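You operate a simulated robot arm through the tools that you are given. There is no shell and no other tool.

You are at the controls of a simulated robot arm. One attempt, no reset.

## Task
Bleed the air out of the water line at the brass nut.
Fine: open the blue valve, slacken the bleed nut till it has dripped for two seconds or more, tighten it till it is dry, then shut the valve. The coupler stays on.

Only the result counts: the job must be done as asked and must still hold three seconds after the hand-in. Knocking over, shifting, dropping, spilling or breaking anything else fails it.

## Robot
A 6-joint arm with a two-finger parallel gripper, fixed in place. Base frame: the origin is on the floor under the middle of its stand, x ahead of it, y to its left, z up; the work surface is at about z = 66. Units: cm, degrees, N and s.
With the tool pointing down near the work surface it reaches from about 22 to 66 cm from the base axis. Its first joint turns from -66.0 to 66.0 degrees. Payload 2.9 kg.
The TCP is the grasp point between the finger pads, 3 cm short of the fingertips. In the tool frame z runs along the fingers and y along their closing line. Largest opening 11 cm; finger width 2, thickness 1; the body of the gripper, 4.8 by 11.2 cm, starts 5.5 cm behind the TCP.
Orientation is that of the tool frame in the base frame, as a unit quaternion [x, y, z, w]. With the fingers straight down and closing along the base's y, the tool's x points along the base's -x, its y along +y and its z along -z.

## Interface
- The arm moves only by the tool jog_arm. Its argument "commands" is a list of rows, each an object of numbers (a shift or turn left out is 0, a gripper value left out holds the last): "tx", "ty", "tz": the shift along the tool's x, y, z in mm; "wx", "wy", "wz": the turn, a rotation vector about the tool's x, y, z in degrees; "hand": the gripper command, from -1 (fully open) to 1 (shut), values between in proportion. In form: [{"tx": .., "ty": .., "tz": .., "wx": .., "wy": .., "wz": .., "hand": ..}, ...]. A call has 1 to 20 rows; each row is the pose to reach, as a shift and turn from the pose commanded when the call began, along the tool's axes at that moment. A row lasts 0.2 s, in which the tool goes at most 5 cm and 8.6 degrees; a call with a longer step from one row to the next is refused whole, and so is a gripper value outside its range. A pose out of reach is approached as far as the arm can. The call stops where the force on the tool passes 50 N (or 10 N more than at its start, if that is more) or the arm is blocked; 0.2 s more then pass. The fingers move at their own pace (about 10.8 cm/s each) and stop on an object; they squeeze with about 36 N. The grip force told is the motor's: it shows also when the fingers shut on nothing. Time passes only in rows, and 0.2 s behind the last, so rows that repeat a pose let the fingers close. The reply holds the time, the measured pose of the TCP, the force on the tool along the base axes, the opening and the grip force, in the units named above and with some noise, with the torque about the TCP (base axes, N m) and any sound that the robot's microphone picked up.
- Cameras (640 x 400 px; columns grow to the right, rows downward): "scene" is fixed at [6.15, 41.87, 139.1]; the picture's right is [-0.90, -0.45, 0.00], its down [-0.23, 0.46, -0.86] and it looks along [0.38, -0.77, -0.51] (base axes); focal length 331 px, centre (320, 200). "wrist" rides on the gripper at [7.2, 1.7, -10.3] in the tool frame; the picture's right is [-0.23, 0.97, 0.00], its down [-0.76, -0.18, -0.62] and it looks along [-0.61, -0.14, 0.78] (tool axes); focal length 222 px, centre (320, 200). There is no depth. A picture from a camera that has moved, and an enlarged one, comes with that camera's place and axes in the base frame and with its lens.
- snapshot(camera): a new picture of that camera. No time passes.
- enlarge(camera, box): a new picture of the part [left, top, right, bottom] of that camera's present view, enlarged. No time passes.
- close_job(): hands the job in; it is judged then, once.

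Nothing tells you positions but the pictures and the camera data. Unless the task says otherwise, let go and move clear before handing in.

The tools are called after ">>>" by a JSON object that holds its "api" and its "payload". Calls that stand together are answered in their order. jog_arm: Moves the arm, as the interface text tells. Its arguments: {"type":"object","properties":{"commands":{"type":"array"}},"required":["commands"]} The other tools are called the same way: snapshot (camera) takes a picture; enlarge (camera, box) takes an enlarged picture of a part of a camera's view; close_job () hands the job in.

At the start:

```text
time_s: 0.0
ee_pos: [43.63, -5.14, 108.9]
orientation: [0.001, 1.0, -0.001, 0.0]
ft_force: [0.2, -0.3, 0.1]
ft_torque: [0.0, 0.03, -0.01]
grip_width: 11.01
finger_force: 0.0
```

scene: 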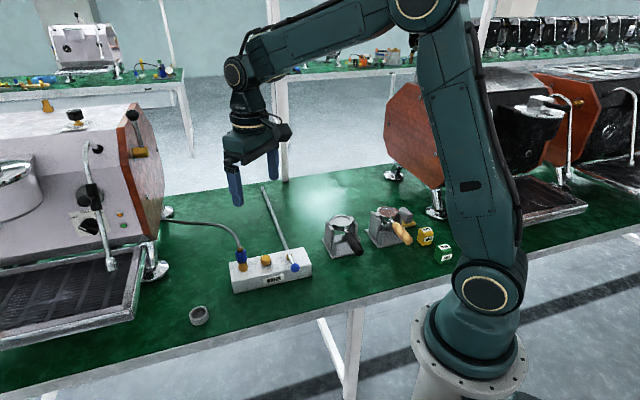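
wrist: 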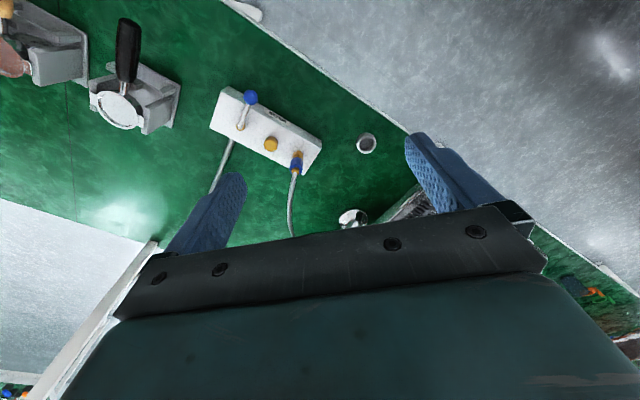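

I see a white block with a blue-handled valve, a brass nut in the middle and a coupler with a hose at the other end. I'll look closer before moving.

>>> {"api": "enlarge", "payload": {"camera": "scene", "box": [210, 220, 330, 310]}}

>>> {"api": "enlarge", "payload": {"camera": "wrist", "box": [200, 70, 340, 190]}}

```text
4.44 times, centred on (270, 265) of scene
camera zoom: at [6.15, 41.87, 139.1], right [-0.9, -0.45, 0.0], down [-0.23, 0.46, -0.86], along [0.38, -0.77, -0.51], focal length 1469 px, centre (542, -89)
```

zoom: 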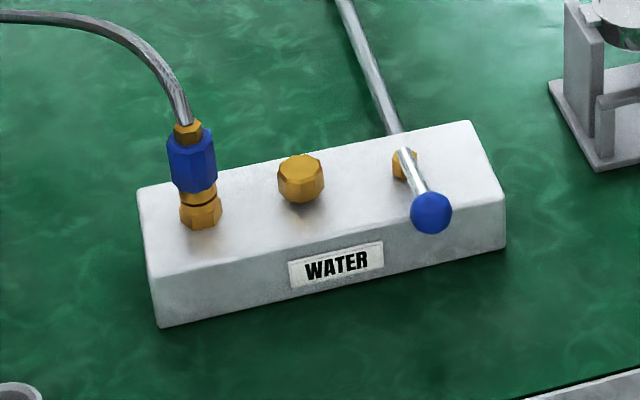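

```text
3.33 times, centred on (270, 130) of wrist
camera zoom: at [36.35, -3.47, 119.17], right [0.23, 0.97, 0.0], down [0.76, -0.18, 0.62], along [0.61, -0.14, -0.78], focal length 740 px, centre (487, 433)
```

zoom: 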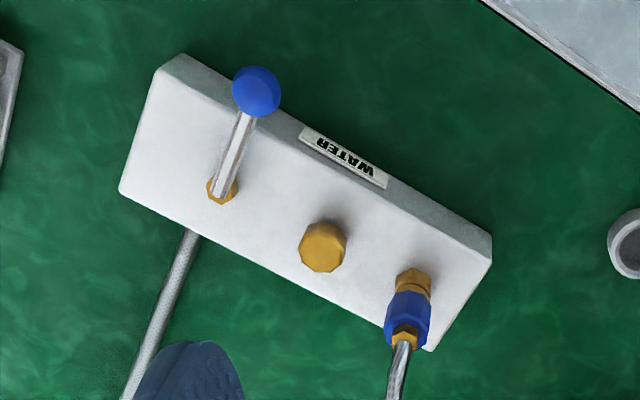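

The block lies diagonally, with the valve pivot near (50,-24), the bleed nut near (55,-19.5), the coupler near (59,-14) and the lever knob near (44.4,-18.8,74). I'll move the hand above it for a closer look.

>>> {"api": "jog_arm", "payload": {"commands": [{"tx": -8, "ty": -17, "tz": 25}, {"tx": -16, "ty": -35, "tz": 50}, {"tx": -24, "ty": -52, "tz": 75}, {"tx": -32, "ty": -70, "tz": 100}, {"tx": -40, "ty": -87, "tz": 125}, {"tx": -48, "ty": -104, "tz": 150}, {"tx": -56, "ty": -122, "tz": 175}, {"tx": -64, "ty": -139, "tz": 190}, {"tx": -64, "ty": -139, "tz": 190}]}}

```text
time_s: 2.0
ee_pos: [50.03, -18.98, 89.76]
orientation: [0.0, 1.0, 0.0, 0.0]
ft_force: [0.3, -0.3, -0.6]
ft_torque: [0.0, 0.03, 0.0]
grip_width: 10.99
finger_force: 0.1
```

The arm is above the block; I'll take pictures from both cameras.

>>> {"api": "snapshot", "payload": {"camera": "wrist"}}

>>> {"api": "snapshot", "payload": {"camera": "scene"}}

```text
taken
camera wrist: at [42.72, -17.37, 100.13], right [0.23, 0.97, 0.0], down [0.76, -0.18, 0.62], along [0.61, -0.14, -0.78], focal length 222 px, centre (320, 200)
```

wrist: 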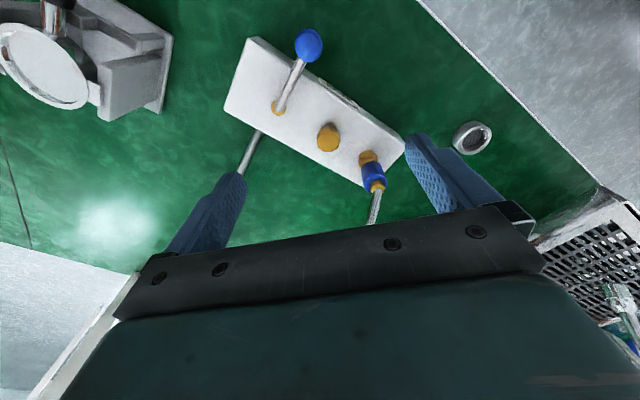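

```text
taken
```

scene: 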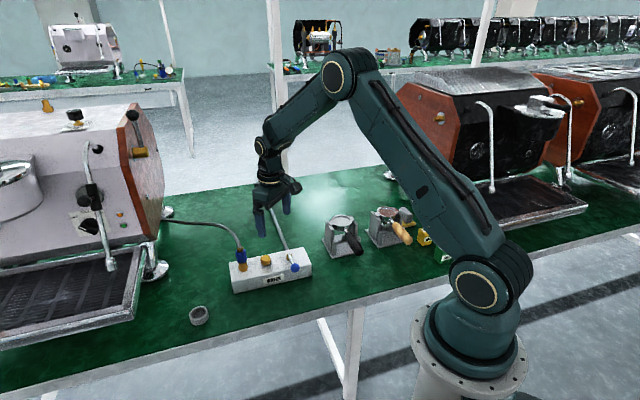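

The block is well in view; I'll enlarge it in both pictures.

>>> {"api": "enlarge", "payload": {"camera": "wrist", "box": [210, 20, 420, 220]}}

>>> {"api": "enlarge", "payload": {"camera": "scene", "box": [150, 190, 320, 300]}}

```text
2.00 times, centred on (315, 120) of wrist
camera zoom: at [42.72, -17.37, 100.13], right [0.23, 0.97, 0.0], down [0.76, -0.18, 0.62], along [0.61, -0.14, -0.78], focal length 444 px, centre (330, 360)
```

zoom: 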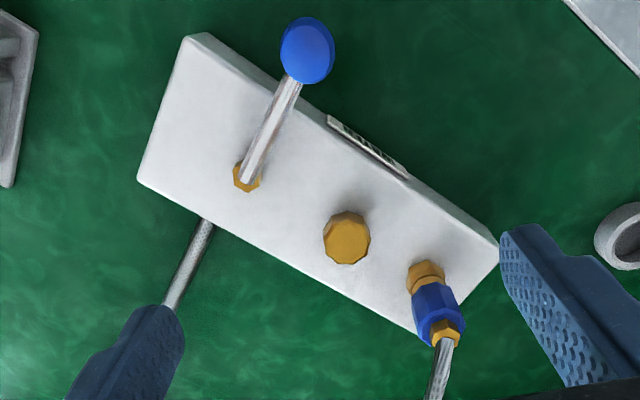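

```text
3.64 times, centred on (235, 245) of scene
camera zoom: at [6.16, 41.87, 139.1], right [-0.9, -0.45, 0.0], down [-0.23, 0.46, -0.86], along [0.38, -0.77, -0.51], focal length 1202 px, centre (629, 36)
```

zoom: 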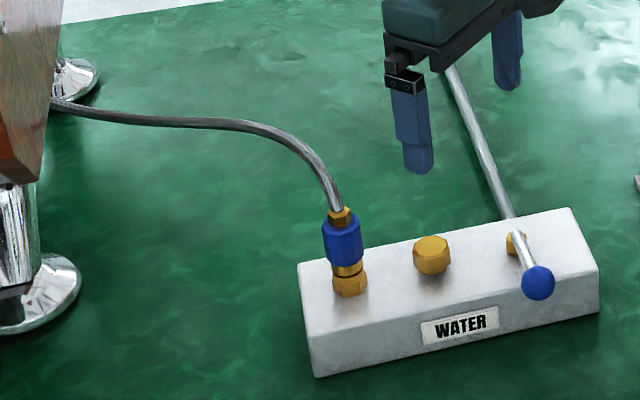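

The block top is at about z=71, the pivot near (49.8,-24.1), the lever rod points at about 137° and rises to its knob near (44.3,-18.8,74.2), and the nut is near (54.6,-19.1,72.5). I'll turn the tool to straddle the lever rod with the fingers partly open, staying high at first.

>>> {"api": "jog_arm", "payload": {"commands": [{"tx": 6, "ty": -3, "tz": 6, "wz": 7, "hand": 0.38}, {"tx": 12, "ty": -6, "tz": 12, "wz": 14, "hand": 0.38}, {"tx": 18, "ty": -9, "tz": 18, "wz": 21, "hand": 0.38}, {"tx": 24, "ty": -12, "tz": 24, "wz": 28, "hand": 0.38}, {"tx": 30, "ty": -15, "tz": 30, "wz": 35, "hand": 0.38}, {"tx": 36.7, "ty": -19, "tz": 36, "wz": 43, "hand": 0.38}, {"tx": 36.7, "ty": -19, "tz": 47, "wz": 43, "hand": 0.38}, {"tx": 36.7, "ty": -19, "tz": 47, "wz": 43, "hand": 0.38}]}}

>>> {"api": "snapshot", "payload": {"camera": "wrist"}}

>>> {"api": "enlarge", "payload": {"camera": "scene", "box": [190, 180, 350, 300]}}

```text
time_s: 3.8
ee_pos: [46.35, -20.88, 85.17]
orientation: [0.368, 0.93, 0.001, 0.0]
ft_force: [-0.4, -0.6, -0.8]
ft_torque: [0.01, 0.01, 0.02]
grip_width: 3.41
finger_force: 0.0
```

```text
taken
camera wrist: at [42.2, -14.77, 95.46], right [0.83, 0.56, 0.0], down [0.44, -0.65, 0.62], along [0.35, -0.52, -0.78], focal length 222 px, centre (320, 200)
```

wrist: 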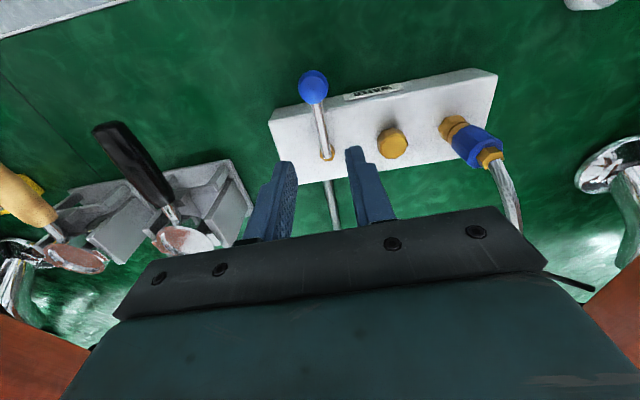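

```text
3.33 times, centred on (270, 240) of scene
camera zoom: at [6.15, 41.87, 139.1], right [-0.9, -0.45, 0.0], down [-0.23, 0.46, -0.86], along [0.38, -0.77, -0.51], focal length 1102 px, centre (487, 67)
```

zoom: 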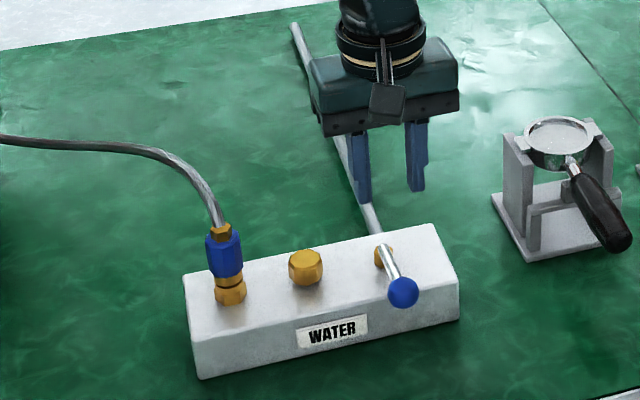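

The TCP sits over the lever rod by my estimate. I'll descend until the tips are just above the rod and check.

>>> {"api": "jog_arm", "payload": {"commands": [{"tz": 15}, {"tz": 30}, {"tz": 45}, {"tz": 60}, {"tz": 70}, {"tz": 77}, {"tz": 77}]}}

>>> {"api": "snapshot", "payload": {"camera": "wrist"}}

>>> {"api": "enlarge", "payload": {"camera": "scene", "box": [220, 210, 340, 300]}}

```text
time_s: 5.4
ee_pos: [46.33, -20.89, 77.41]
orientation: [0.366, 0.931, 0.0, 0.0]
ft_force: [0.7, 0.3, 0.5]
ft_torque: [0.0, 0.01, 0.03]
grip_width: 3.43
finger_force: 0.1
```

```text
taken
camera wrist: at [42.16, -14.82, 87.79], right [0.83, 0.56, 0.0], down [0.44, -0.65, 0.62], along [0.35, -0.52, -0.78], focal length 222 px, centre (320, 200)
```

wrist: 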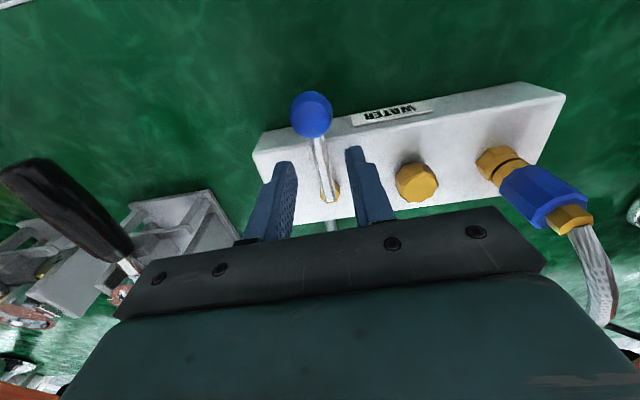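

```text
4.44 times, centred on (280, 255) of scene
camera zoom: at [6.15, 41.87, 139.1], right [-0.9, -0.45, 0.0], down [-0.23, 0.46, -0.86], along [0.38, -0.77, -0.51], focal length 1469 px, centre (498, -44)
```

zoom: 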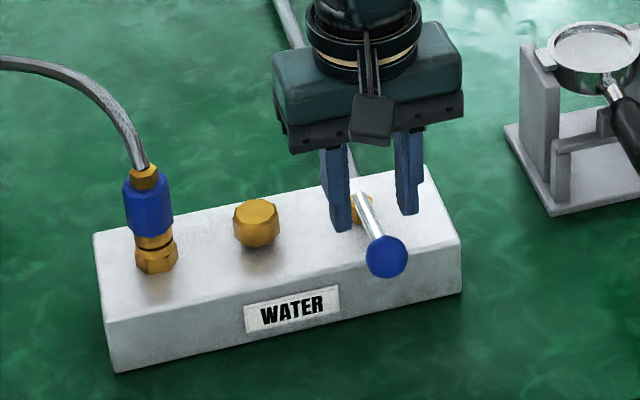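

The fingers straddle the rod. I'll go down about 2.2 cm so the tips pass below the rod but stay above the block.

>>> {"api": "jog_arm", "payload": {"commands": [{"tz": 6}, {"tz": 12}, {"tz": 18}, {"tz": 22}, {"tz": 22}]}}

>>> {"api": "snapshot", "payload": {"camera": "wrist"}}

>>> {"api": "enlarge", "payload": {"camera": "scene", "box": [220, 210, 340, 300]}}

```text
time_s: 6.6
ee_pos: [46.39, -20.84, 75.21]
orientation: [0.366, 0.931, 0.0, 0.0]
ft_force: [0.3, 0.3, 0.7]
ft_torque: [0.01, 0.01, 0.02]
grip_width: 3.42
finger_force: 0.0
```

```text
taken
camera wrist: at [42.21, -14.78, 85.57], right [0.83, 0.56, 0.0], down [0.44, -0.65, 0.62], along [0.35, -0.52, -0.78], focal length 222 px, centre (320, 200)
```

wrist: 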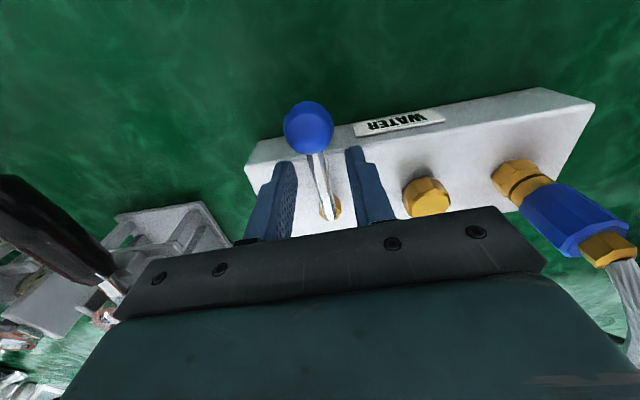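

```text
4.44 times, centred on (280, 255) of scene
camera zoom: at [6.15, 41.87, 139.1], right [-0.9, -0.45, 0.0], down [-0.23, 0.46, -0.86], along [0.38, -0.77, -0.51], focal length 1469 px, centre (498, -44)
```

zoom: 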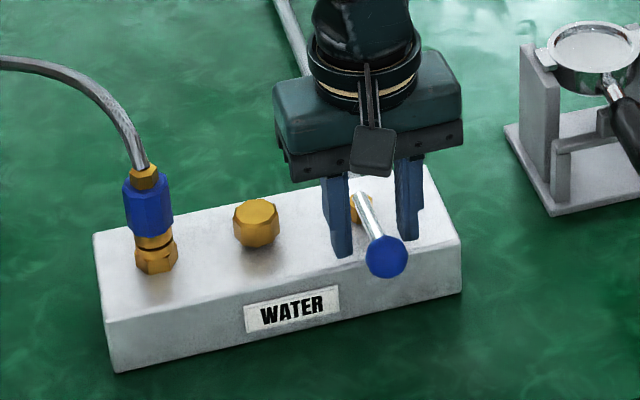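

The fingers bracket the rod. I'll narrow them around it and try turning the lever counter-clockwise (seen from above) about the pivot, watching the force.

>>> {"api": "jog_arm", "payload": {"commands": [{"hand": 0.7}, {"hand": 0.7}, {"tx": -0.4, "ty": -6.4, "wz": -8, "hand": 0.7}, {"tx": -1.8, "ty": -12.6, "wz": -16, "hand": 0.7}, {"tx": -4.0, "ty": -18.6, "wz": -24, "hand": 0.7}]}}

>>> {"api": "enlarge", "payload": {"camera": "scene", "box": [220, 210, 340, 300]}}

>>> {"api": "snapshot", "payload": {"camera": "wrist"}}

```text
time_s: 7.8
ee_pos: [45.47, -22.52, 75.28]
orientation: [0.164, 0.987, 0.0, 0.0]
ft_force: [0.4, 1.4, -0.1]
ft_torque: [0.06, 0.0, 0.0]
grip_width: 1.69
finger_force: 1.7
```

```text
4.44 times, centred on (280, 255) of scene
camera zoom: at [6.15, 41.88, 139.1], right [-0.9, -0.45, 0.0], down [-0.23, 0.46, -0.86], along [0.38, -0.77, -0.51], focal length 1469 px, centre (498, -44)
```

zoom: 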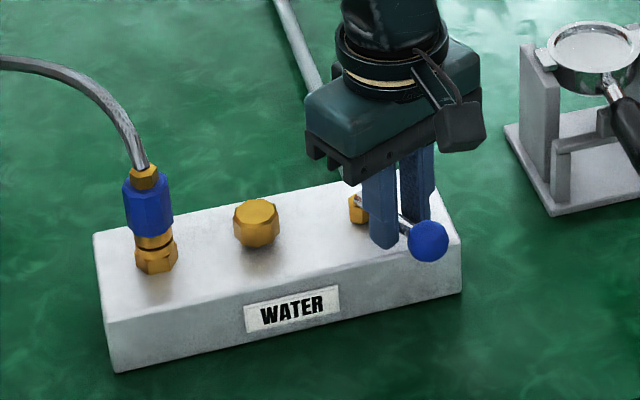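

```text
taken
camera wrist: at [39.06, -18.67, 85.6], right [0.53, 0.85, 0.0], down [0.66, -0.41, 0.62], along [0.53, -0.33, -0.78], focal length 222 px, centre (320, 200)
```

wrist: 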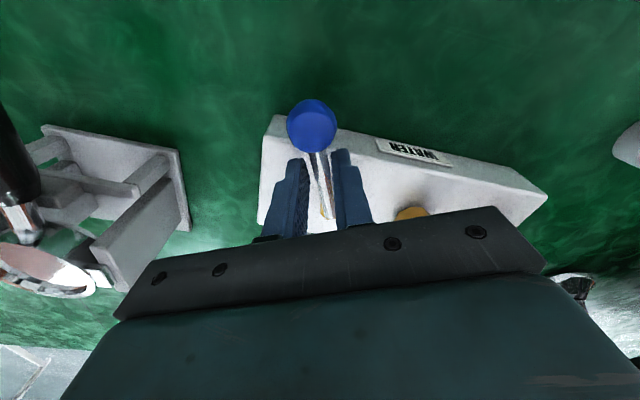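

The lever swings freely counter-clockwise. I'll continue along the arc to about 80° total.

>>> {"api": "jog_arm", "payload": {"commands": [{"tx": -0.4, "ty": -6.4, "wz": -8, "hand": 0.7}, {"tx": -1.8, "ty": -12.6, "wz": -16, "hand": 0.7}, {"tx": -4.0, "ty": -18.6, "wz": -24, "hand": 0.7}, {"tx": -6.9, "ty": -24.2, "wz": -32, "hand": 0.7}, {"tx": -10.7, "ty": -29.4, "wz": -40, "hand": 0.7}, {"tx": -15.1, "ty": -34.0, "wz": -48, "hand": 0.7}, {"tx": -20.1, "ty": -37.9, "wz": -56, "hand": 0.7}]}}

>>> {"api": "enlarge", "payload": {"camera": "scene", "box": [220, 210, 340, 300]}}

>>> {"api": "snapshot", "payload": {"camera": "wrist"}}

```text
time_s: 9.4
ee_pos: [46.21, -26.75, 75.27]
orientation: [-0.319, 0.948, 0.0, 0.0]
ft_force: [-0.2, 0.1, 0.0]
ft_torque: [-0.01, -0.02, 0.0]
grip_width: 1.71
finger_force: 0.4
```

```text
4.44 times, centred on (280, 255) of scene
camera zoom: at [6.15, 41.88, 139.1], right [-0.9, -0.45, 0.0], down [-0.23, 0.46, -0.86], along [0.38, -0.77, -0.51], focal length 1469 px, centre (498, -44)
```

zoom: 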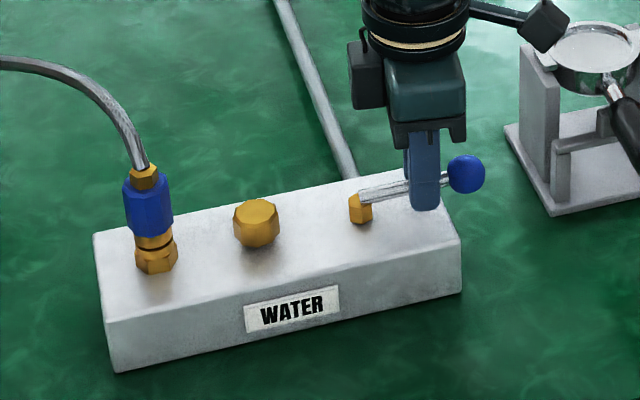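

```text
taken
camera wrist: at [39.25, -29.84, 85.59], right [-0.41, 0.91, 0.0], down [0.71, 0.32, 0.62], along [0.57, 0.25, -0.78], focal length 222 px, centre (320, 200)
```

wrist: 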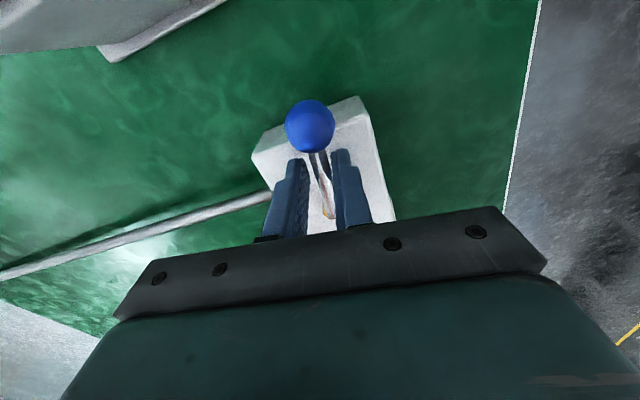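

The lever is now nearly in line with the block. I'll continue in small steps to find the stop.

>>> {"api": "jog_arm", "payload": {"commands": [{"tx": -0.1, "ty": -3.2, "wz": -4, "hand": 0.7}, {"tx": -0.4, "ty": -6.4, "wz": -8, "hand": 0.7}, {"tx": -0.8, "ty": -8.7, "wz": -11, "hand": 0.7}]}}

>>> {"api": "enlarge", "payload": {"camera": "scene", "box": [220, 210, 340, 300]}}

```text
time_s: 10.2
ee_pos: [46.67, -27.31, 75.24]
orientation: [-0.407, 0.913, 0.002, -0.001]
ft_force: [-4.4, 7.3, 2.0]
ft_torque: [0.12, 0.09, -0.05]
grip_width: 2.02
finger_force: 3.5
```

```text
4.44 times, centred on (280, 255) of scene
camera zoom: at [6.14, 41.89, 139.1], right [-0.9, -0.45, 0.0], down [-0.23, 0.46, -0.86], along [0.38, -0.77, -0.51], focal length 1469 px, centre (498, -44)
```

zoom: 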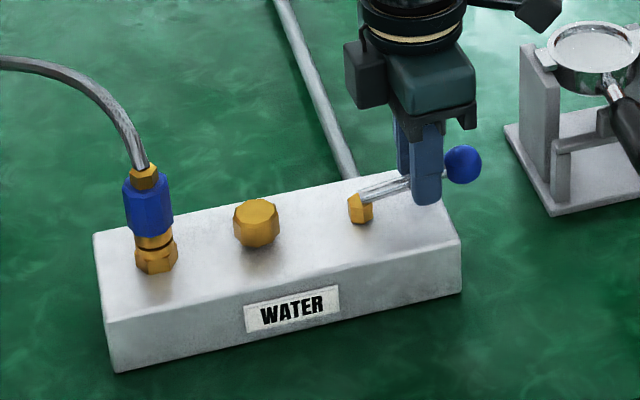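

The force and finger spread rose, so the lever has reached its open stop. I'll relax the push, open the fingers a little and lift off.

>>> {"api": "jog_arm", "payload": {"commands": [{"tx": -0.1, "ty": 3.2, "wz": 4, "hand": 0.7}, {"tx": -0.1, "ty": 3.2, "wz": 4, "hand": 0.45}, {"tx": -0.1, "ty": 3.2, "wz": 4, "hand": 0.45}, {"tx": -0.1, "ty": 3.2, "tz": -12, "wz": 4, "hand": 0.45}, {"tx": -0.1, "ty": 3.2, "tz": -30, "wz": 4, "hand": 0.45}, {"tx": -0.1, "ty": 3.2, "tz": -55, "wz": 4, "hand": 0.45}, {"tx": -0.1, "ty": 3.2, "tz": -80, "wz": 4, "hand": 0.45}, {"tx": -0.1, "ty": 3.2, "tz": -100, "wz": 4, "hand": 0.45}]}}

>>> {"api": "enlarge", "payload": {"camera": "scene", "box": [220, 210, 340, 300]}}

>>> {"api": "snapshot", "payload": {"camera": "wrist"}}

```text
time_s: 12.0
ee_pos: [46.31, -27.17, 85.24]
orientation: [-0.374, 0.927, 0.0, 0.0]
ft_force: [-0.4, 0.1, -0.1]
ft_torque: [-0.01, 0.04, 0.02]
grip_width: 3.02
finger_force: 0.0
```

```text
4.44 times, centred on (280, 255) of scene
camera zoom: at [6.15, 41.88, 139.1], right [-0.9, -0.45, 0.0], down [-0.23, 0.46, -0.86], along [0.38, -0.77, -0.51], focal length 1469 px, centre (498, -44)
```

zoom: 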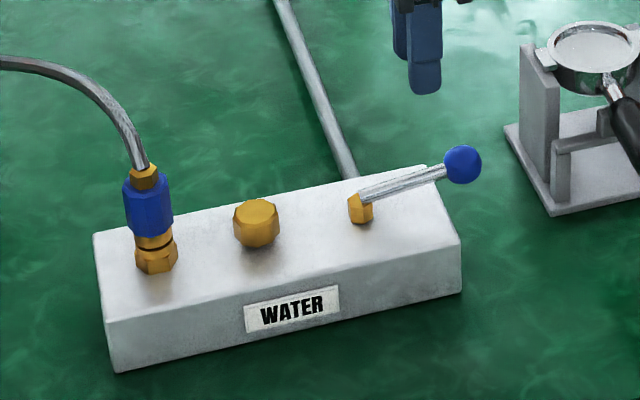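

```text
taken
camera wrist: at [39.95, -31.01, 95.58], right [-0.51, 0.86, 0.0], down [0.67, 0.4, 0.62], along [0.53, 0.32, -0.78], focal length 222 px, centre (320, 200)
```

wrist: 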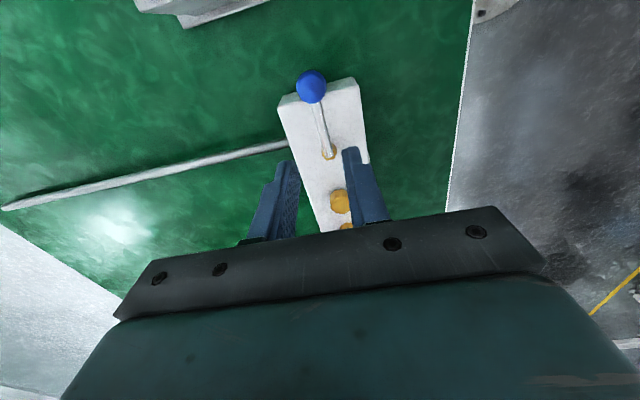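

The lever now lies along the block, so the valve is open. I'll move above the nut at neutral yaw to look at it.

>>> {"api": "jog_arm", "payload": {"commands": [{"tx": -19, "wz": 7.3, "hand": 0.45}, {"tx": -38, "wz": 14.6, "hand": 0.45}, {"tx": -57, "wz": 22, "hand": 0.0}, {"tx": -76, "wz": 29.3, "hand": 0.0}, {"tx": -95, "wz": 36.6, "hand": 0.0}, {"tx": -115.8, "ty": 0.6, "wz": 43.9, "hand": 0.0}, {"tx": -115.8, "ty": 0.6, "wz": 43.9, "hand": 0.0}]}}

>>> {"api": "snapshot", "payload": {"camera": "wrist"}}

>>> {"api": "enlarge", "payload": {"camera": "wrist", "box": [260, 110, 400, 200]}}

>>> {"api": "enlarge", "payload": {"camera": "scene", "box": [220, 210, 340, 300]}}

>>> {"api": "enlarge", "payload": {"camera": "scene", "box": [250, 248, 282, 274]}}

```text
time_s: 13.6
ee_pos: [54.83, -19.01, 85.24]
orientation: [-0.001, 1.0, -0.001, 0.0]
ft_force: [-0.5, -0.1, 0.1]
ft_torque: [0.01, 0.0, 0.02]
grip_width: 5.49
finger_force: 0.0
```

```text
taken
camera wrist: at [47.41, -17.4, 95.56], right [0.23, 0.97, 0.0], down [0.76, -0.18, 0.62], along [0.61, -0.14, -0.78], focal length 222 px, centre (320, 200)
```

wrist: 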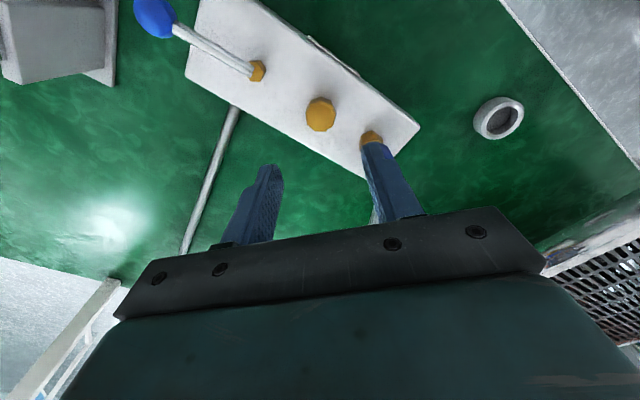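

```text
4.44 times, centred on (330, 155) of wrist
camera zoom: at [47.41, -17.4, 95.56], right [0.23, 0.97, 0.0], down [0.76, -0.18, 0.62], along [0.61, -0.14, -0.78], focal length 987 px, centre (276, 400)
```

zoom: 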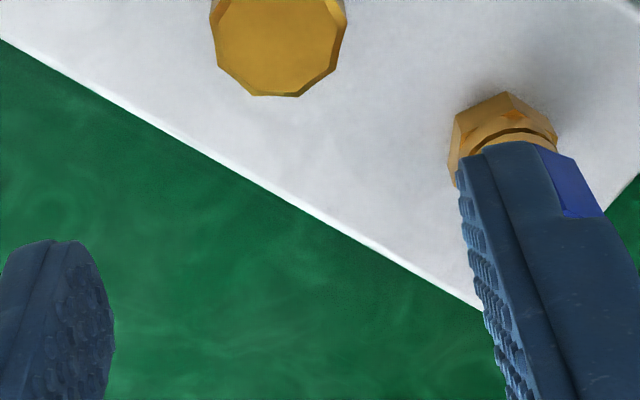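

```text
4.44 times, centred on (280, 255) of scene
camera zoom: at [6.15, 41.88, 139.1], right [-0.9, -0.45, 0.0], down [-0.23, 0.46, -0.86], along [0.38, -0.77, -0.51], focal length 1469 px, centre (498, -44)
```

zoom: 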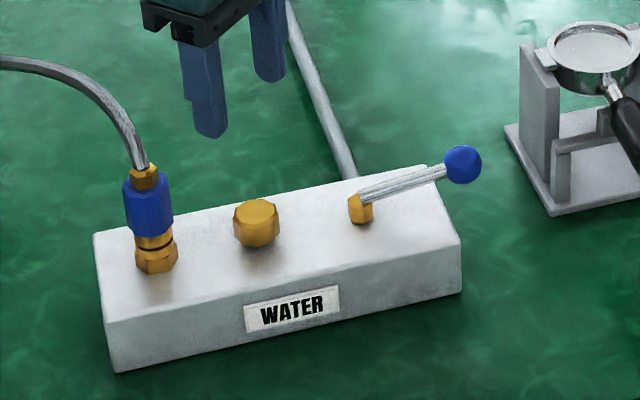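

```text
15.38 times, centred on (266, 261) of scene
camera zoom: at [6.15, 41.88, 139.1], right [-0.9, -0.45, 0.0], down [-0.23, 0.46, -0.86], along [0.38, -0.77, -0.51], focal length 5086 px, centre (1151, -738)
```

zoom: 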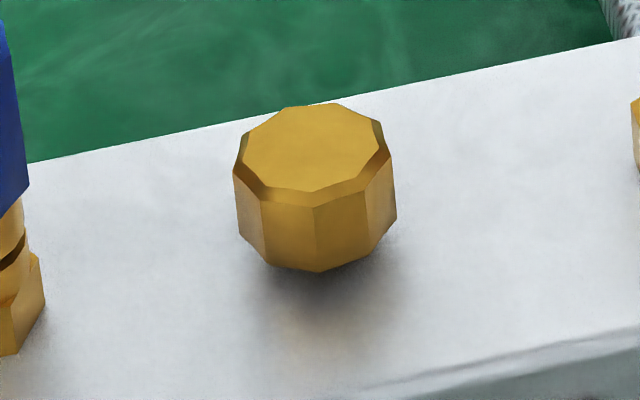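

The nut is a ten-sided cap, about 3.1 cm across, centred near (54.35,-18.95,73), with flats that suit a tool yaw of about +20°. I'll align over it and descend to just above, with the fingers 5.5 cm open.

>>> {"api": "jog_arm", "payload": {"commands": [{"tx": 2, "ty": 0.3, "tz": 10, "wz": -7, "hand": 0.0}, {"tx": 4.8, "ty": 0.6, "tz": 20, "wz": -14, "hand": 0.0}, {"tx": 4.8, "ty": 0.6, "tz": 30, "wz": -20.5, "hand": 0.0}, {"tx": 4.8, "ty": 0.6, "tz": 40, "wz": -20.5, "hand": 0.0}, {"tx": 4.8, "ty": 0.6, "tz": 50, "wz": -20.5, "hand": 0.0}, {"tx": 4.8, "ty": 0.6, "tz": 58, "wz": -20.5, "hand": 0.0}, {"tx": 4.8, "ty": 0.6, "tz": 64, "wz": -20.5, "hand": 0.0}, {"tx": 4.8, "ty": 0.6, "tz": 64, "wz": -20.5, "hand": 0.0}]}}

>>> {"api": "snapshot", "payload": {"camera": "wrist"}}

>>> {"api": "enlarge", "payload": {"camera": "wrist", "box": [240, 90, 400, 240]}}

>>> {"api": "enlarge", "payload": {"camera": "scene", "box": [220, 210, 340, 300]}}

```text
time_s: 15.4
ee_pos: [54.27, -19.03, 78.83]
orientation: [-0.179, 0.984, 0.0, 0.0]
ft_force: [0.0, 0.5, -0.5]
ft_torque: [-0.03, 0.0, 0.01]
grip_width: 5.51
finger_force: 0.0
```

```text
taken
camera wrist: at [46.83, -20.05, 89.16], right [-0.13, 0.99, 0.0], down [0.78, 0.1, 0.62], along [0.62, 0.08, -0.78], focal length 222 px, centre (320, 200)
```

wrist: 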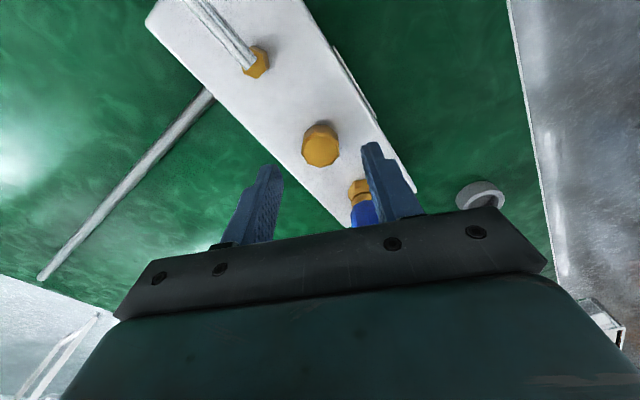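

```text
2.67 times, centred on (320, 165) of wrist
camera zoom: at [46.83, -20.05, 89.16], right [-0.13, 0.99, 0.0], down [0.78, 0.1, 0.62], along [0.62, 0.08, -0.78], focal length 592 px, centre (320, 293)
```

zoom: 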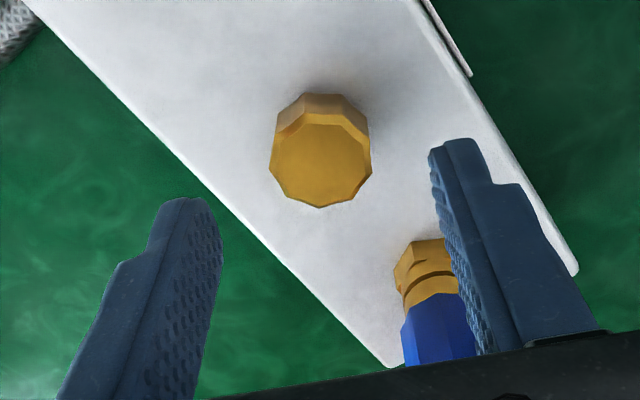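

```text
4.44 times, centred on (280, 255) of scene
camera zoom: at [6.15, 41.87, 139.1], right [-0.9, -0.45, 0.0], down [-0.23, 0.46, -0.86], along [0.38, -0.77, -0.51], focal length 1469 px, centre (498, -44)
```

zoom: 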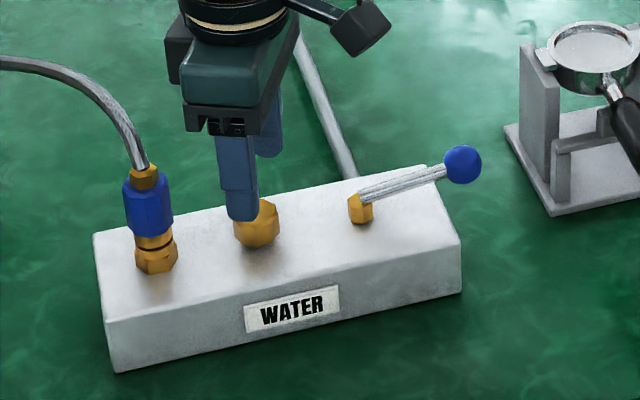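

The nut sits right on the tool axis. I'll descend to grasp height (tips about 1 cm above the block) and pause before closing.

>>> {"api": "jog_arm", "payload": {"commands": [{"tz": 8, "hand": 0.0}, {"tz": 16, "hand": 0.0}, {"tz": 24, "hand": 0.0}, {"tz": 31, "hand": 0.0}, {"tz": 37, "hand": 0.0}, {"tz": 37, "hand": 0.0}]}}

>>> {"api": "enlarge", "payload": {"camera": "wrist", "box": [220, 90, 420, 240]}}

>>> {"api": "enlarge", "payload": {"camera": "scene", "box": [230, 225, 310, 285]}}

```text
time_s: 16.8
ee_pos: [54.21, -19.08, 75.14]
orientation: [-0.179, 0.984, 0.0, 0.0]
ft_force: [-0.9, -0.2, -0.5]
ft_torque: [0.0, -0.02, 0.01]
grip_width: 5.49
finger_force: 0.1
```

```text
2.67 times, centred on (320, 165) of wrist
camera zoom: at [46.83, -20.06, 85.48], right [-0.13, 0.99, 0.0], down [0.78, 0.1, 0.62], along [0.62, 0.08, -0.78], focal length 592 px, centre (320, 293)
```

zoom: 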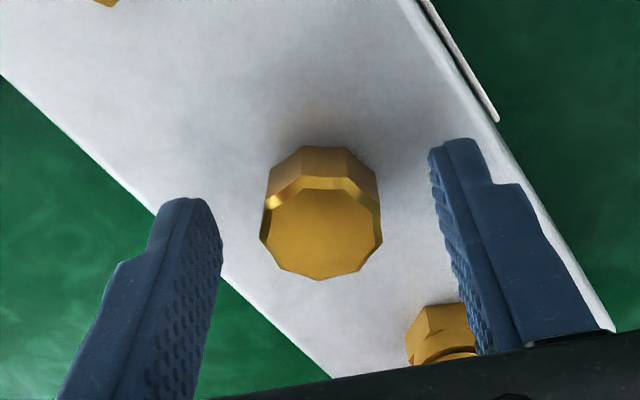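

```text
6.67 times, centred on (270, 255) of scene
camera zoom: at [6.15, 41.87, 139.1], right [-0.9, -0.45, 0.0], down [-0.23, 0.46, -0.86], along [0.38, -0.77, -0.51], focal length 2204 px, centre (653, -167)
```

zoom: 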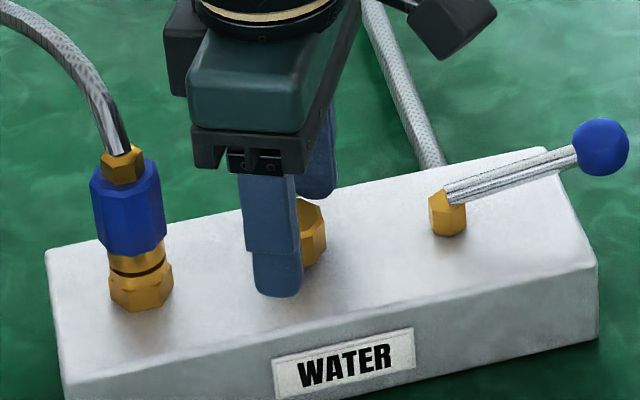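

Nut is centred between the fingers. I'll close on it.

>>> {"api": "jog_arm", "payload": {"commands": [{"hand": 0.3}, {"hand": 1}, {"hand": 1}, {"hand": 1}]}}

>>> {"api": "enlarge", "payload": {"camera": "wrist", "box": [220, 90, 420, 240]}}

```text
time_s: 17.8
ee_pos: [54.35, -19.02, 75.13]
orientation: [-0.178, 0.984, 0.0, 0.0]
ft_force: [4.0, -4.7, -3.3]
ft_torque: [0.17, 0.03, 0.04]
grip_width: 2.93
finger_force: 45.2
```

```text
2.67 times, centred on (320, 165) of wrist
camera zoom: at [46.84, -20.09, 85.47], right [-0.13, 0.99, 0.0], down [0.78, 0.1, 0.62], along [0.62, 0.08, -0.78], focal length 592 px, centre (320, 293)
```

zoom: 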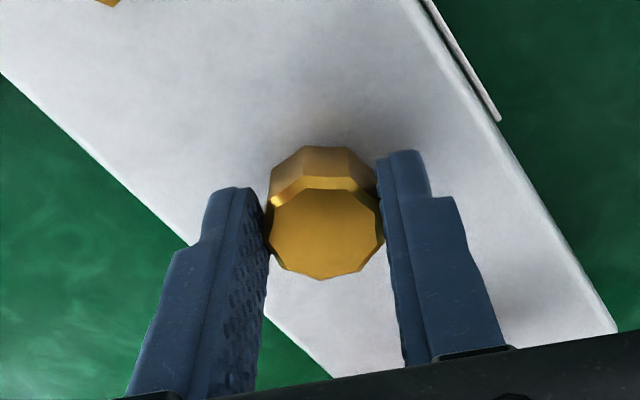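

I have a firm grip at 2.93 cm. I'll slacken counter-clockwise in small steps and listen for dripping.

>>> {"api": "jog_arm", "payload": {"commands": [{"wz": -4, "hand": 1}, {"wz": -8, "hand": 1}, {"wz": -12, "hand": 1}, {"wz": -16, "hand": 1}]}}

>>> {"api": "enlarge", "payload": {"camera": "wrist", "box": [220, 90, 420, 240]}}

>>> {"api": "enlarge", "payload": {"camera": "scene", "box": [230, 225, 310, 285]}}

```text
time_s: 18.8
ee_pos: [54.33, -19.22, 75.12]
orientation: [-0.314, 0.949, 0.0, 0.001]
ft_force: [11.7, -10.8, -8.7]
ft_torque: [-0.12, 0.05, -0.05]
grip_width: 2.95
finger_force: 44.9
```

```text
2.67 times, centred on (320, 165) of wrist
camera zoom: at [47.42, -22.16, 85.47], right [-0.4, 0.92, 0.0], down [0.72, 0.31, 0.62], along [0.57, 0.25, -0.78], focal length 592 px, centre (320, 293)
```

zoom: 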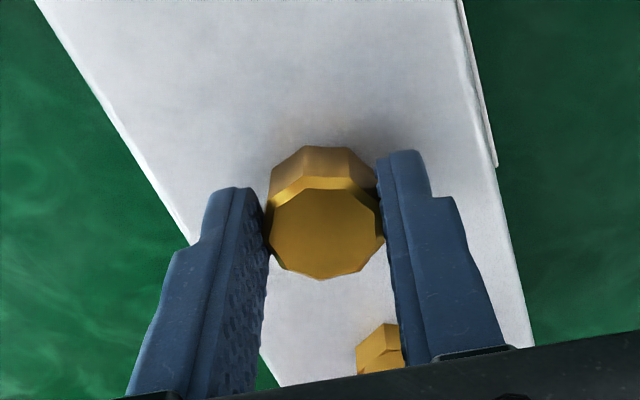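

```text
6.67 times, centred on (270, 255) of scene
camera zoom: at [6.19, 41.85, 139.11], right [-0.9, -0.45, 0.0], down [-0.23, 0.46, -0.86], along [0.38, -0.77, -0.51], focal length 2204 px, centre (653, -167)
```

zoom: 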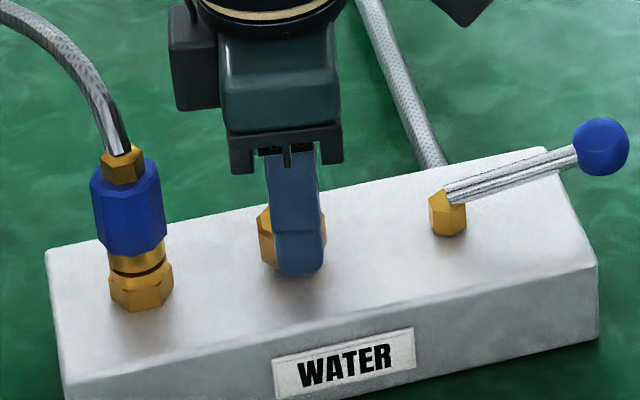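

The nut turns with the fingers, but some side force has built up, so I'll shift slightly with it. Continuing to slacken and watching for a drip.

>>> {"api": "jog_arm", "payload": {"commands": [{"ty": -1.5, "tz": 0.5, "hand": 1}, {"ty": -1.5, "tz": 0.5, "wz": -4, "hand": 1}, {"ty": -1.5, "tz": 0.5, "wz": -8, "hand": 1}, {"ty": -1.5, "tz": 0.5, "wz": -12, "hand": 1}]}}

>>> {"api": "enlarge", "payload": {"camera": "scene", "box": [230, 225, 310, 285]}}

```text
time_s: 19.8
ee_pos: [54.38, -19.23, 75.23]
orientation: [-0.412, 0.911, -0.001, 0.001]
ft_force: [6.4, -8.4, 3.1]
ft_torque: [0.06, 0.24, -0.09]
grip_width: 2.95
finger_force: 45.3
```

```text
6.67 times, centred on (270, 255) of scene
camera zoom: at [6.16, 41.86, 139.11], right [-0.9, -0.45, 0.0], down [-0.23, 0.46, -0.86], along [0.38, -0.77, -0.51], focal length 2204 px, centre (653, -167)
```

zoom: 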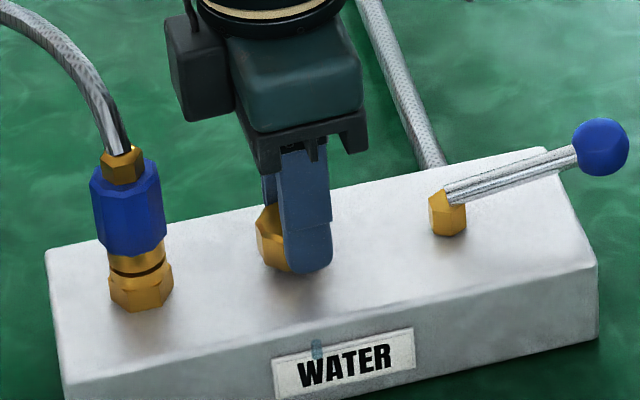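

A small bluish drop appears near the label. I'll look closer.

>>> {"api": "enlarge", "payload": {"camera": "scene", "box": [255, 250, 287, 275]}}

>>> {"api": "snapshot", "payload": {"camera": "wrist"}}

>>> {"api": "enlarge", "payload": {"camera": "wrist", "box": [220, 90, 420, 240]}}

```text
16.00 times, centred on (271, 262) of scene
camera zoom: at [6.16, 41.86, 139.11], right [-0.9, -0.45, 0.0], down [-0.23, 0.46, -0.86], along [0.38, -0.77, -0.51], focal length 5289 px, centre (1104, -800)
```

zoom: 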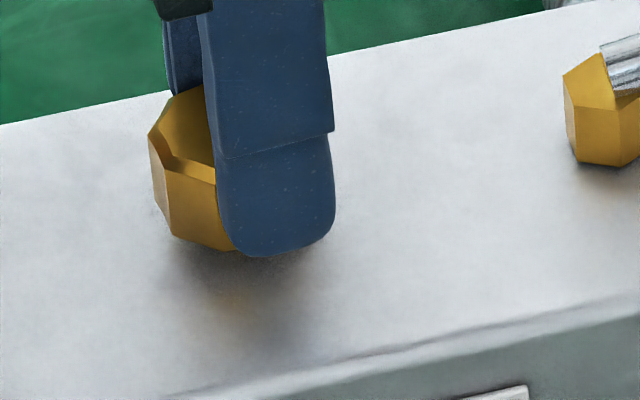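

```text
taken
camera wrist: at [48.24, -23.58, 85.48], right [-0.58, 0.81, 0.0], down [0.64, 0.45, 0.62], along [0.51, 0.36, -0.78], focal length 222 px, centre (320, 200)
```

wrist: 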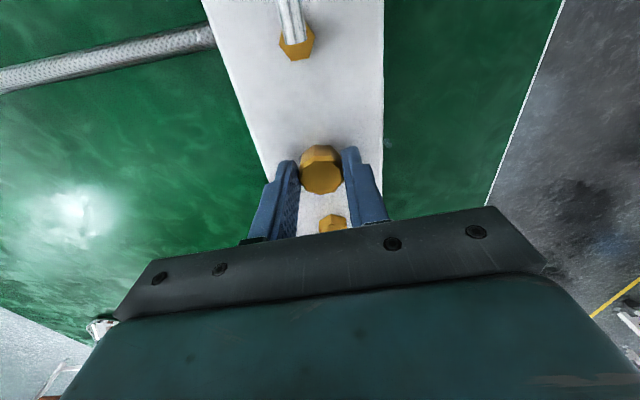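

```text
2.67 times, centred on (320, 165) of wrist
camera zoom: at [48.24, -23.58, 85.48], right [-0.58, 0.81, 0.0], down [0.64, 0.45, 0.62], along [0.51, 0.36, -0.78], focal length 592 px, centre (320, 293)
```

zoom: 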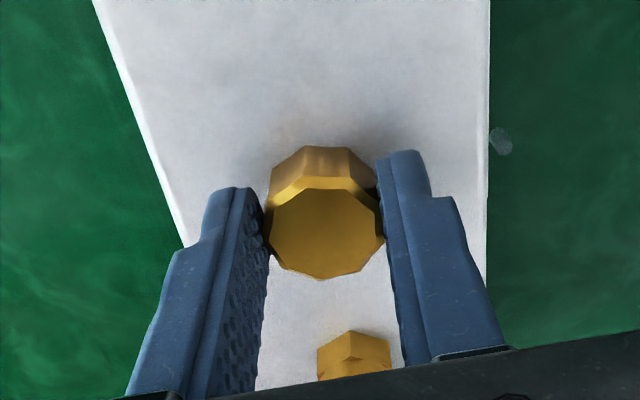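

A drop is falling beside the block, so it has begun to weep. I'll hold here a little and check that it goes on dripping.

>>> {"api": "jog_arm", "payload": {"commands": [{"ty": -0.8, "tz": -0.2, "hand": 1}, {"ty": -0.8, "tz": -0.2, "hand": 1}]}}

>>> {"api": "enlarge", "payload": {"camera": "scene", "box": [230, 225, 310, 305]}}

>>> {"api": "enlarge", "payload": {"camera": "wrist", "box": [320, 60, 480, 220]}}

```text
time_s: 20.4
ee_pos: [54.33, -19.36, 75.12]
orientation: [-0.412, 0.911, 0.002, 0.001]
ft_force: [-1.6, -4.3, 5.6]
ft_torque: [-0.18, -0.37, 0.02]
grip_width: 2.95
finger_force: 44.9
```

```text
5.00 times, centred on (270, 265) of scene
camera zoom: at [6.14, 41.87, 139.1], right [-0.9, -0.45, 0.0], down [-0.23, 0.46, -0.86], along [0.38, -0.77, -0.51], focal length 1653 px, centre (570, -125)
```

zoom: 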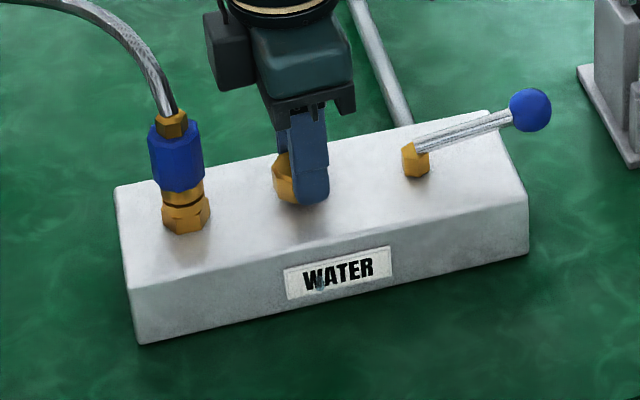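

```text
2.50 times, centred on (400, 140) of wrist
camera zoom: at [48.26, -23.59, 85.48], right [-0.58, 0.81, 0.0], down [0.64, 0.45, 0.62], along [0.51, 0.36, -0.78], focal length 555 px, centre (120, 350)
```

zoom: 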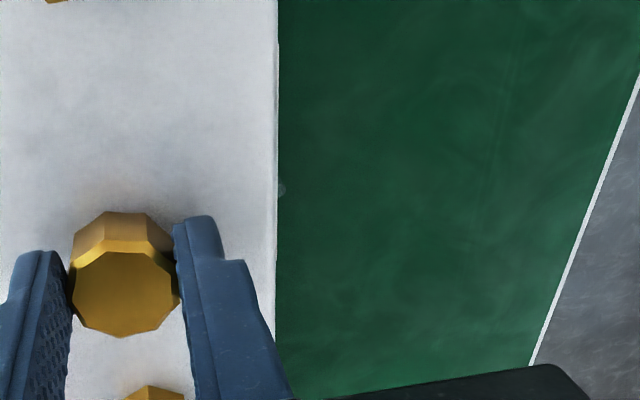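

Drops keep forming and falling. I'll hold the nut here for about two seconds and check again.

>>> {"api": "jog_arm", "payload": {"commands": [{"hand": 1}, {"hand": 1}, {"hand": 1}, {"hand": 1}, {"hand": 1}, {"hand": 1}, {"hand": 1}]}}

>>> {"api": "enlarge", "payload": {"camera": "scene", "box": [230, 225, 310, 305]}}

>>> {"api": "enlarge", "payload": {"camera": "wrist", "box": [320, 60, 480, 220]}}

```text
time_s: 22.0
ee_pos: [54.32, -19.34, 75.14]
orientation: [-0.411, 0.911, 0.0, 0.0]
ft_force: [-4.9, -1.2, 8.3]
ft_torque: [-0.26, 0.02, 0.05]
grip_width: 2.95
finger_force: 45.3
```

```text
5.00 times, centred on (270, 265) of scene
camera zoom: at [6.13, 41.88, 139.1], right [-0.9, -0.45, 0.0], down [-0.23, 0.46, -0.86], along [0.38, -0.77, -0.51], focal length 1653 px, centre (570, -125)
```

zoom: 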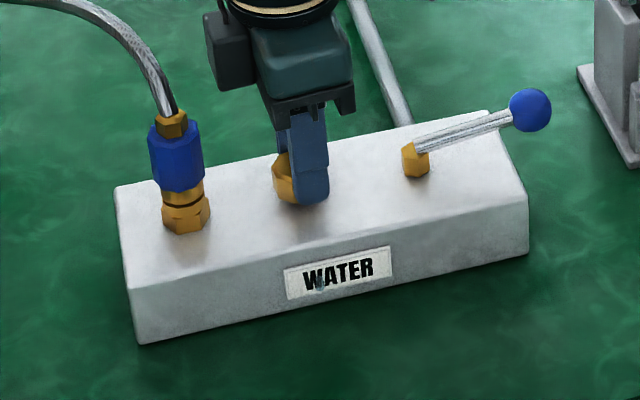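

```text
2.50 times, centred on (400, 140) of wrist
camera zoom: at [48.26, -23.58, 85.48], right [-0.58, 0.81, 0.0], down [0.64, 0.45, 0.62], along [0.51, 0.36, -0.78], focal length 555 px, centre (120, 350)
```

zoom: 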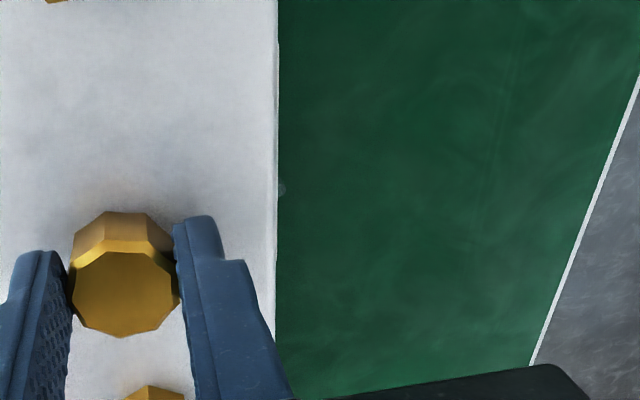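

The drop shows in the same place as before, which could be a steady drip or a stuck drop. I'll sample at other moments.

>>> {"api": "jog_arm", "payload": {"commands": [{"hand": 1}]}}

>>> {"api": "enlarge", "payload": {"camera": "scene", "box": [230, 225, 310, 305]}}

>>> {"api": "enlarge", "payload": {"camera": "wrist", "box": [320, 60, 480, 220]}}

```text
time_s: 22.4
ee_pos: [54.4, -19.16, 75.19]
orientation: [-0.412, 0.911, 0.0, 0.0]
ft_force: [-6.2, 0.2, 8.2]
ft_torque: [-0.21, 0.03, -0.03]
grip_width: 2.92
finger_force: 44.9
```

```text
5.00 times, centred on (270, 265) of scene
camera zoom: at [6.13, 41.88, 139.1], right [-0.9, -0.45, 0.0], down [-0.23, 0.46, -0.86], along [0.38, -0.77, -0.51], focal length 1653 px, centre (570, -125)
```

zoom: 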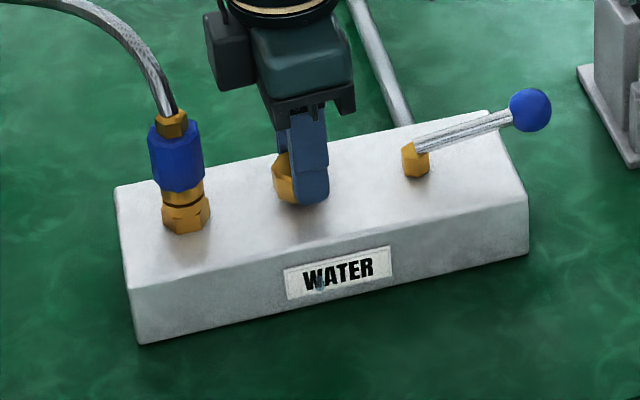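

```text
2.50 times, centred on (400, 140) of wrist
camera zoom: at [48.26, -23.58, 85.48], right [-0.58, 0.81, 0.0], down [0.64, 0.45, 0.62], along [0.51, 0.36, -0.78], focal length 555 px, centre (120, 350)
```

zoom: 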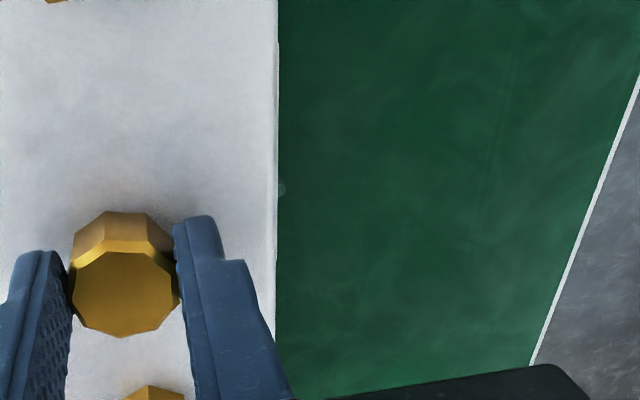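

I'll sample once more at a different interval (0.6 s) to tell a moving drip from a static drop.

>>> {"api": "jog_arm", "payload": {"commands": [{"hand": 1}, {"hand": 1}]}}

>>> {"api": "enlarge", "payload": {"camera": "scene", "box": [230, 225, 310, 305]}}

>>> {"api": "enlarge", "payload": {"camera": "wrist", "box": [320, 60, 480, 220]}}

```text
time_s: 23.0
ee_pos: [54.33, -19.12, 75.23]
orientation: [-0.412, 0.911, 0.0, 0.0]
ft_force: [-6.4, 1.8, 8.2]
ft_torque: [-0.12, -0.03, 0.05]
grip_width: 2.92
finger_force: 44.9
```

```text
5.00 times, centred on (270, 265) of scene
camera zoom: at [6.13, 41.88, 139.1], right [-0.9, -0.45, 0.0], down [-0.23, 0.46, -0.86], along [0.38, -0.77, -0.51], focal length 1653 px, centre (570, -125)
```

zoom: 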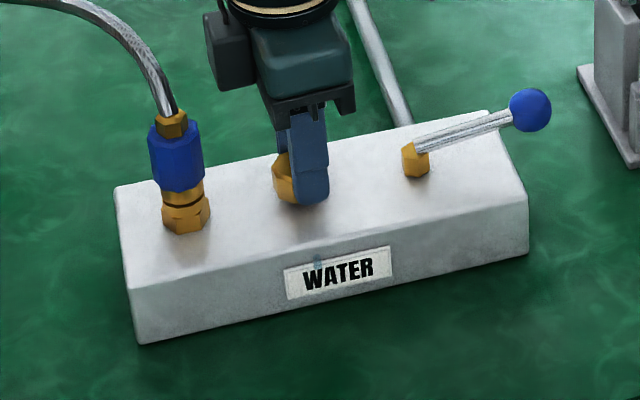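

```text
2.50 times, centred on (400, 140) of wrist
camera zoom: at [48.26, -23.58, 85.48], right [-0.58, 0.81, 0.0], down [0.64, 0.45, 0.62], along [0.51, 0.36, -0.78], focal length 555 px, centre (120, 350)
```

zoom: 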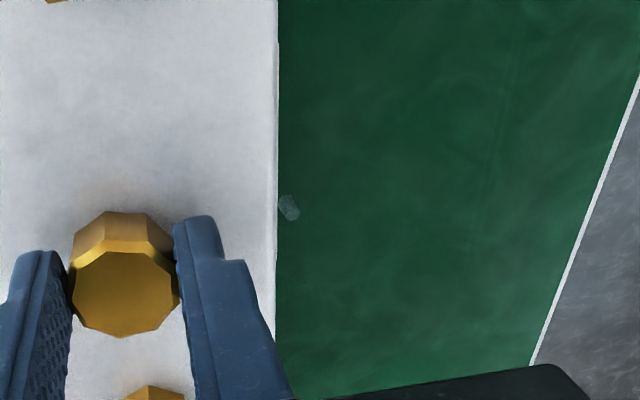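

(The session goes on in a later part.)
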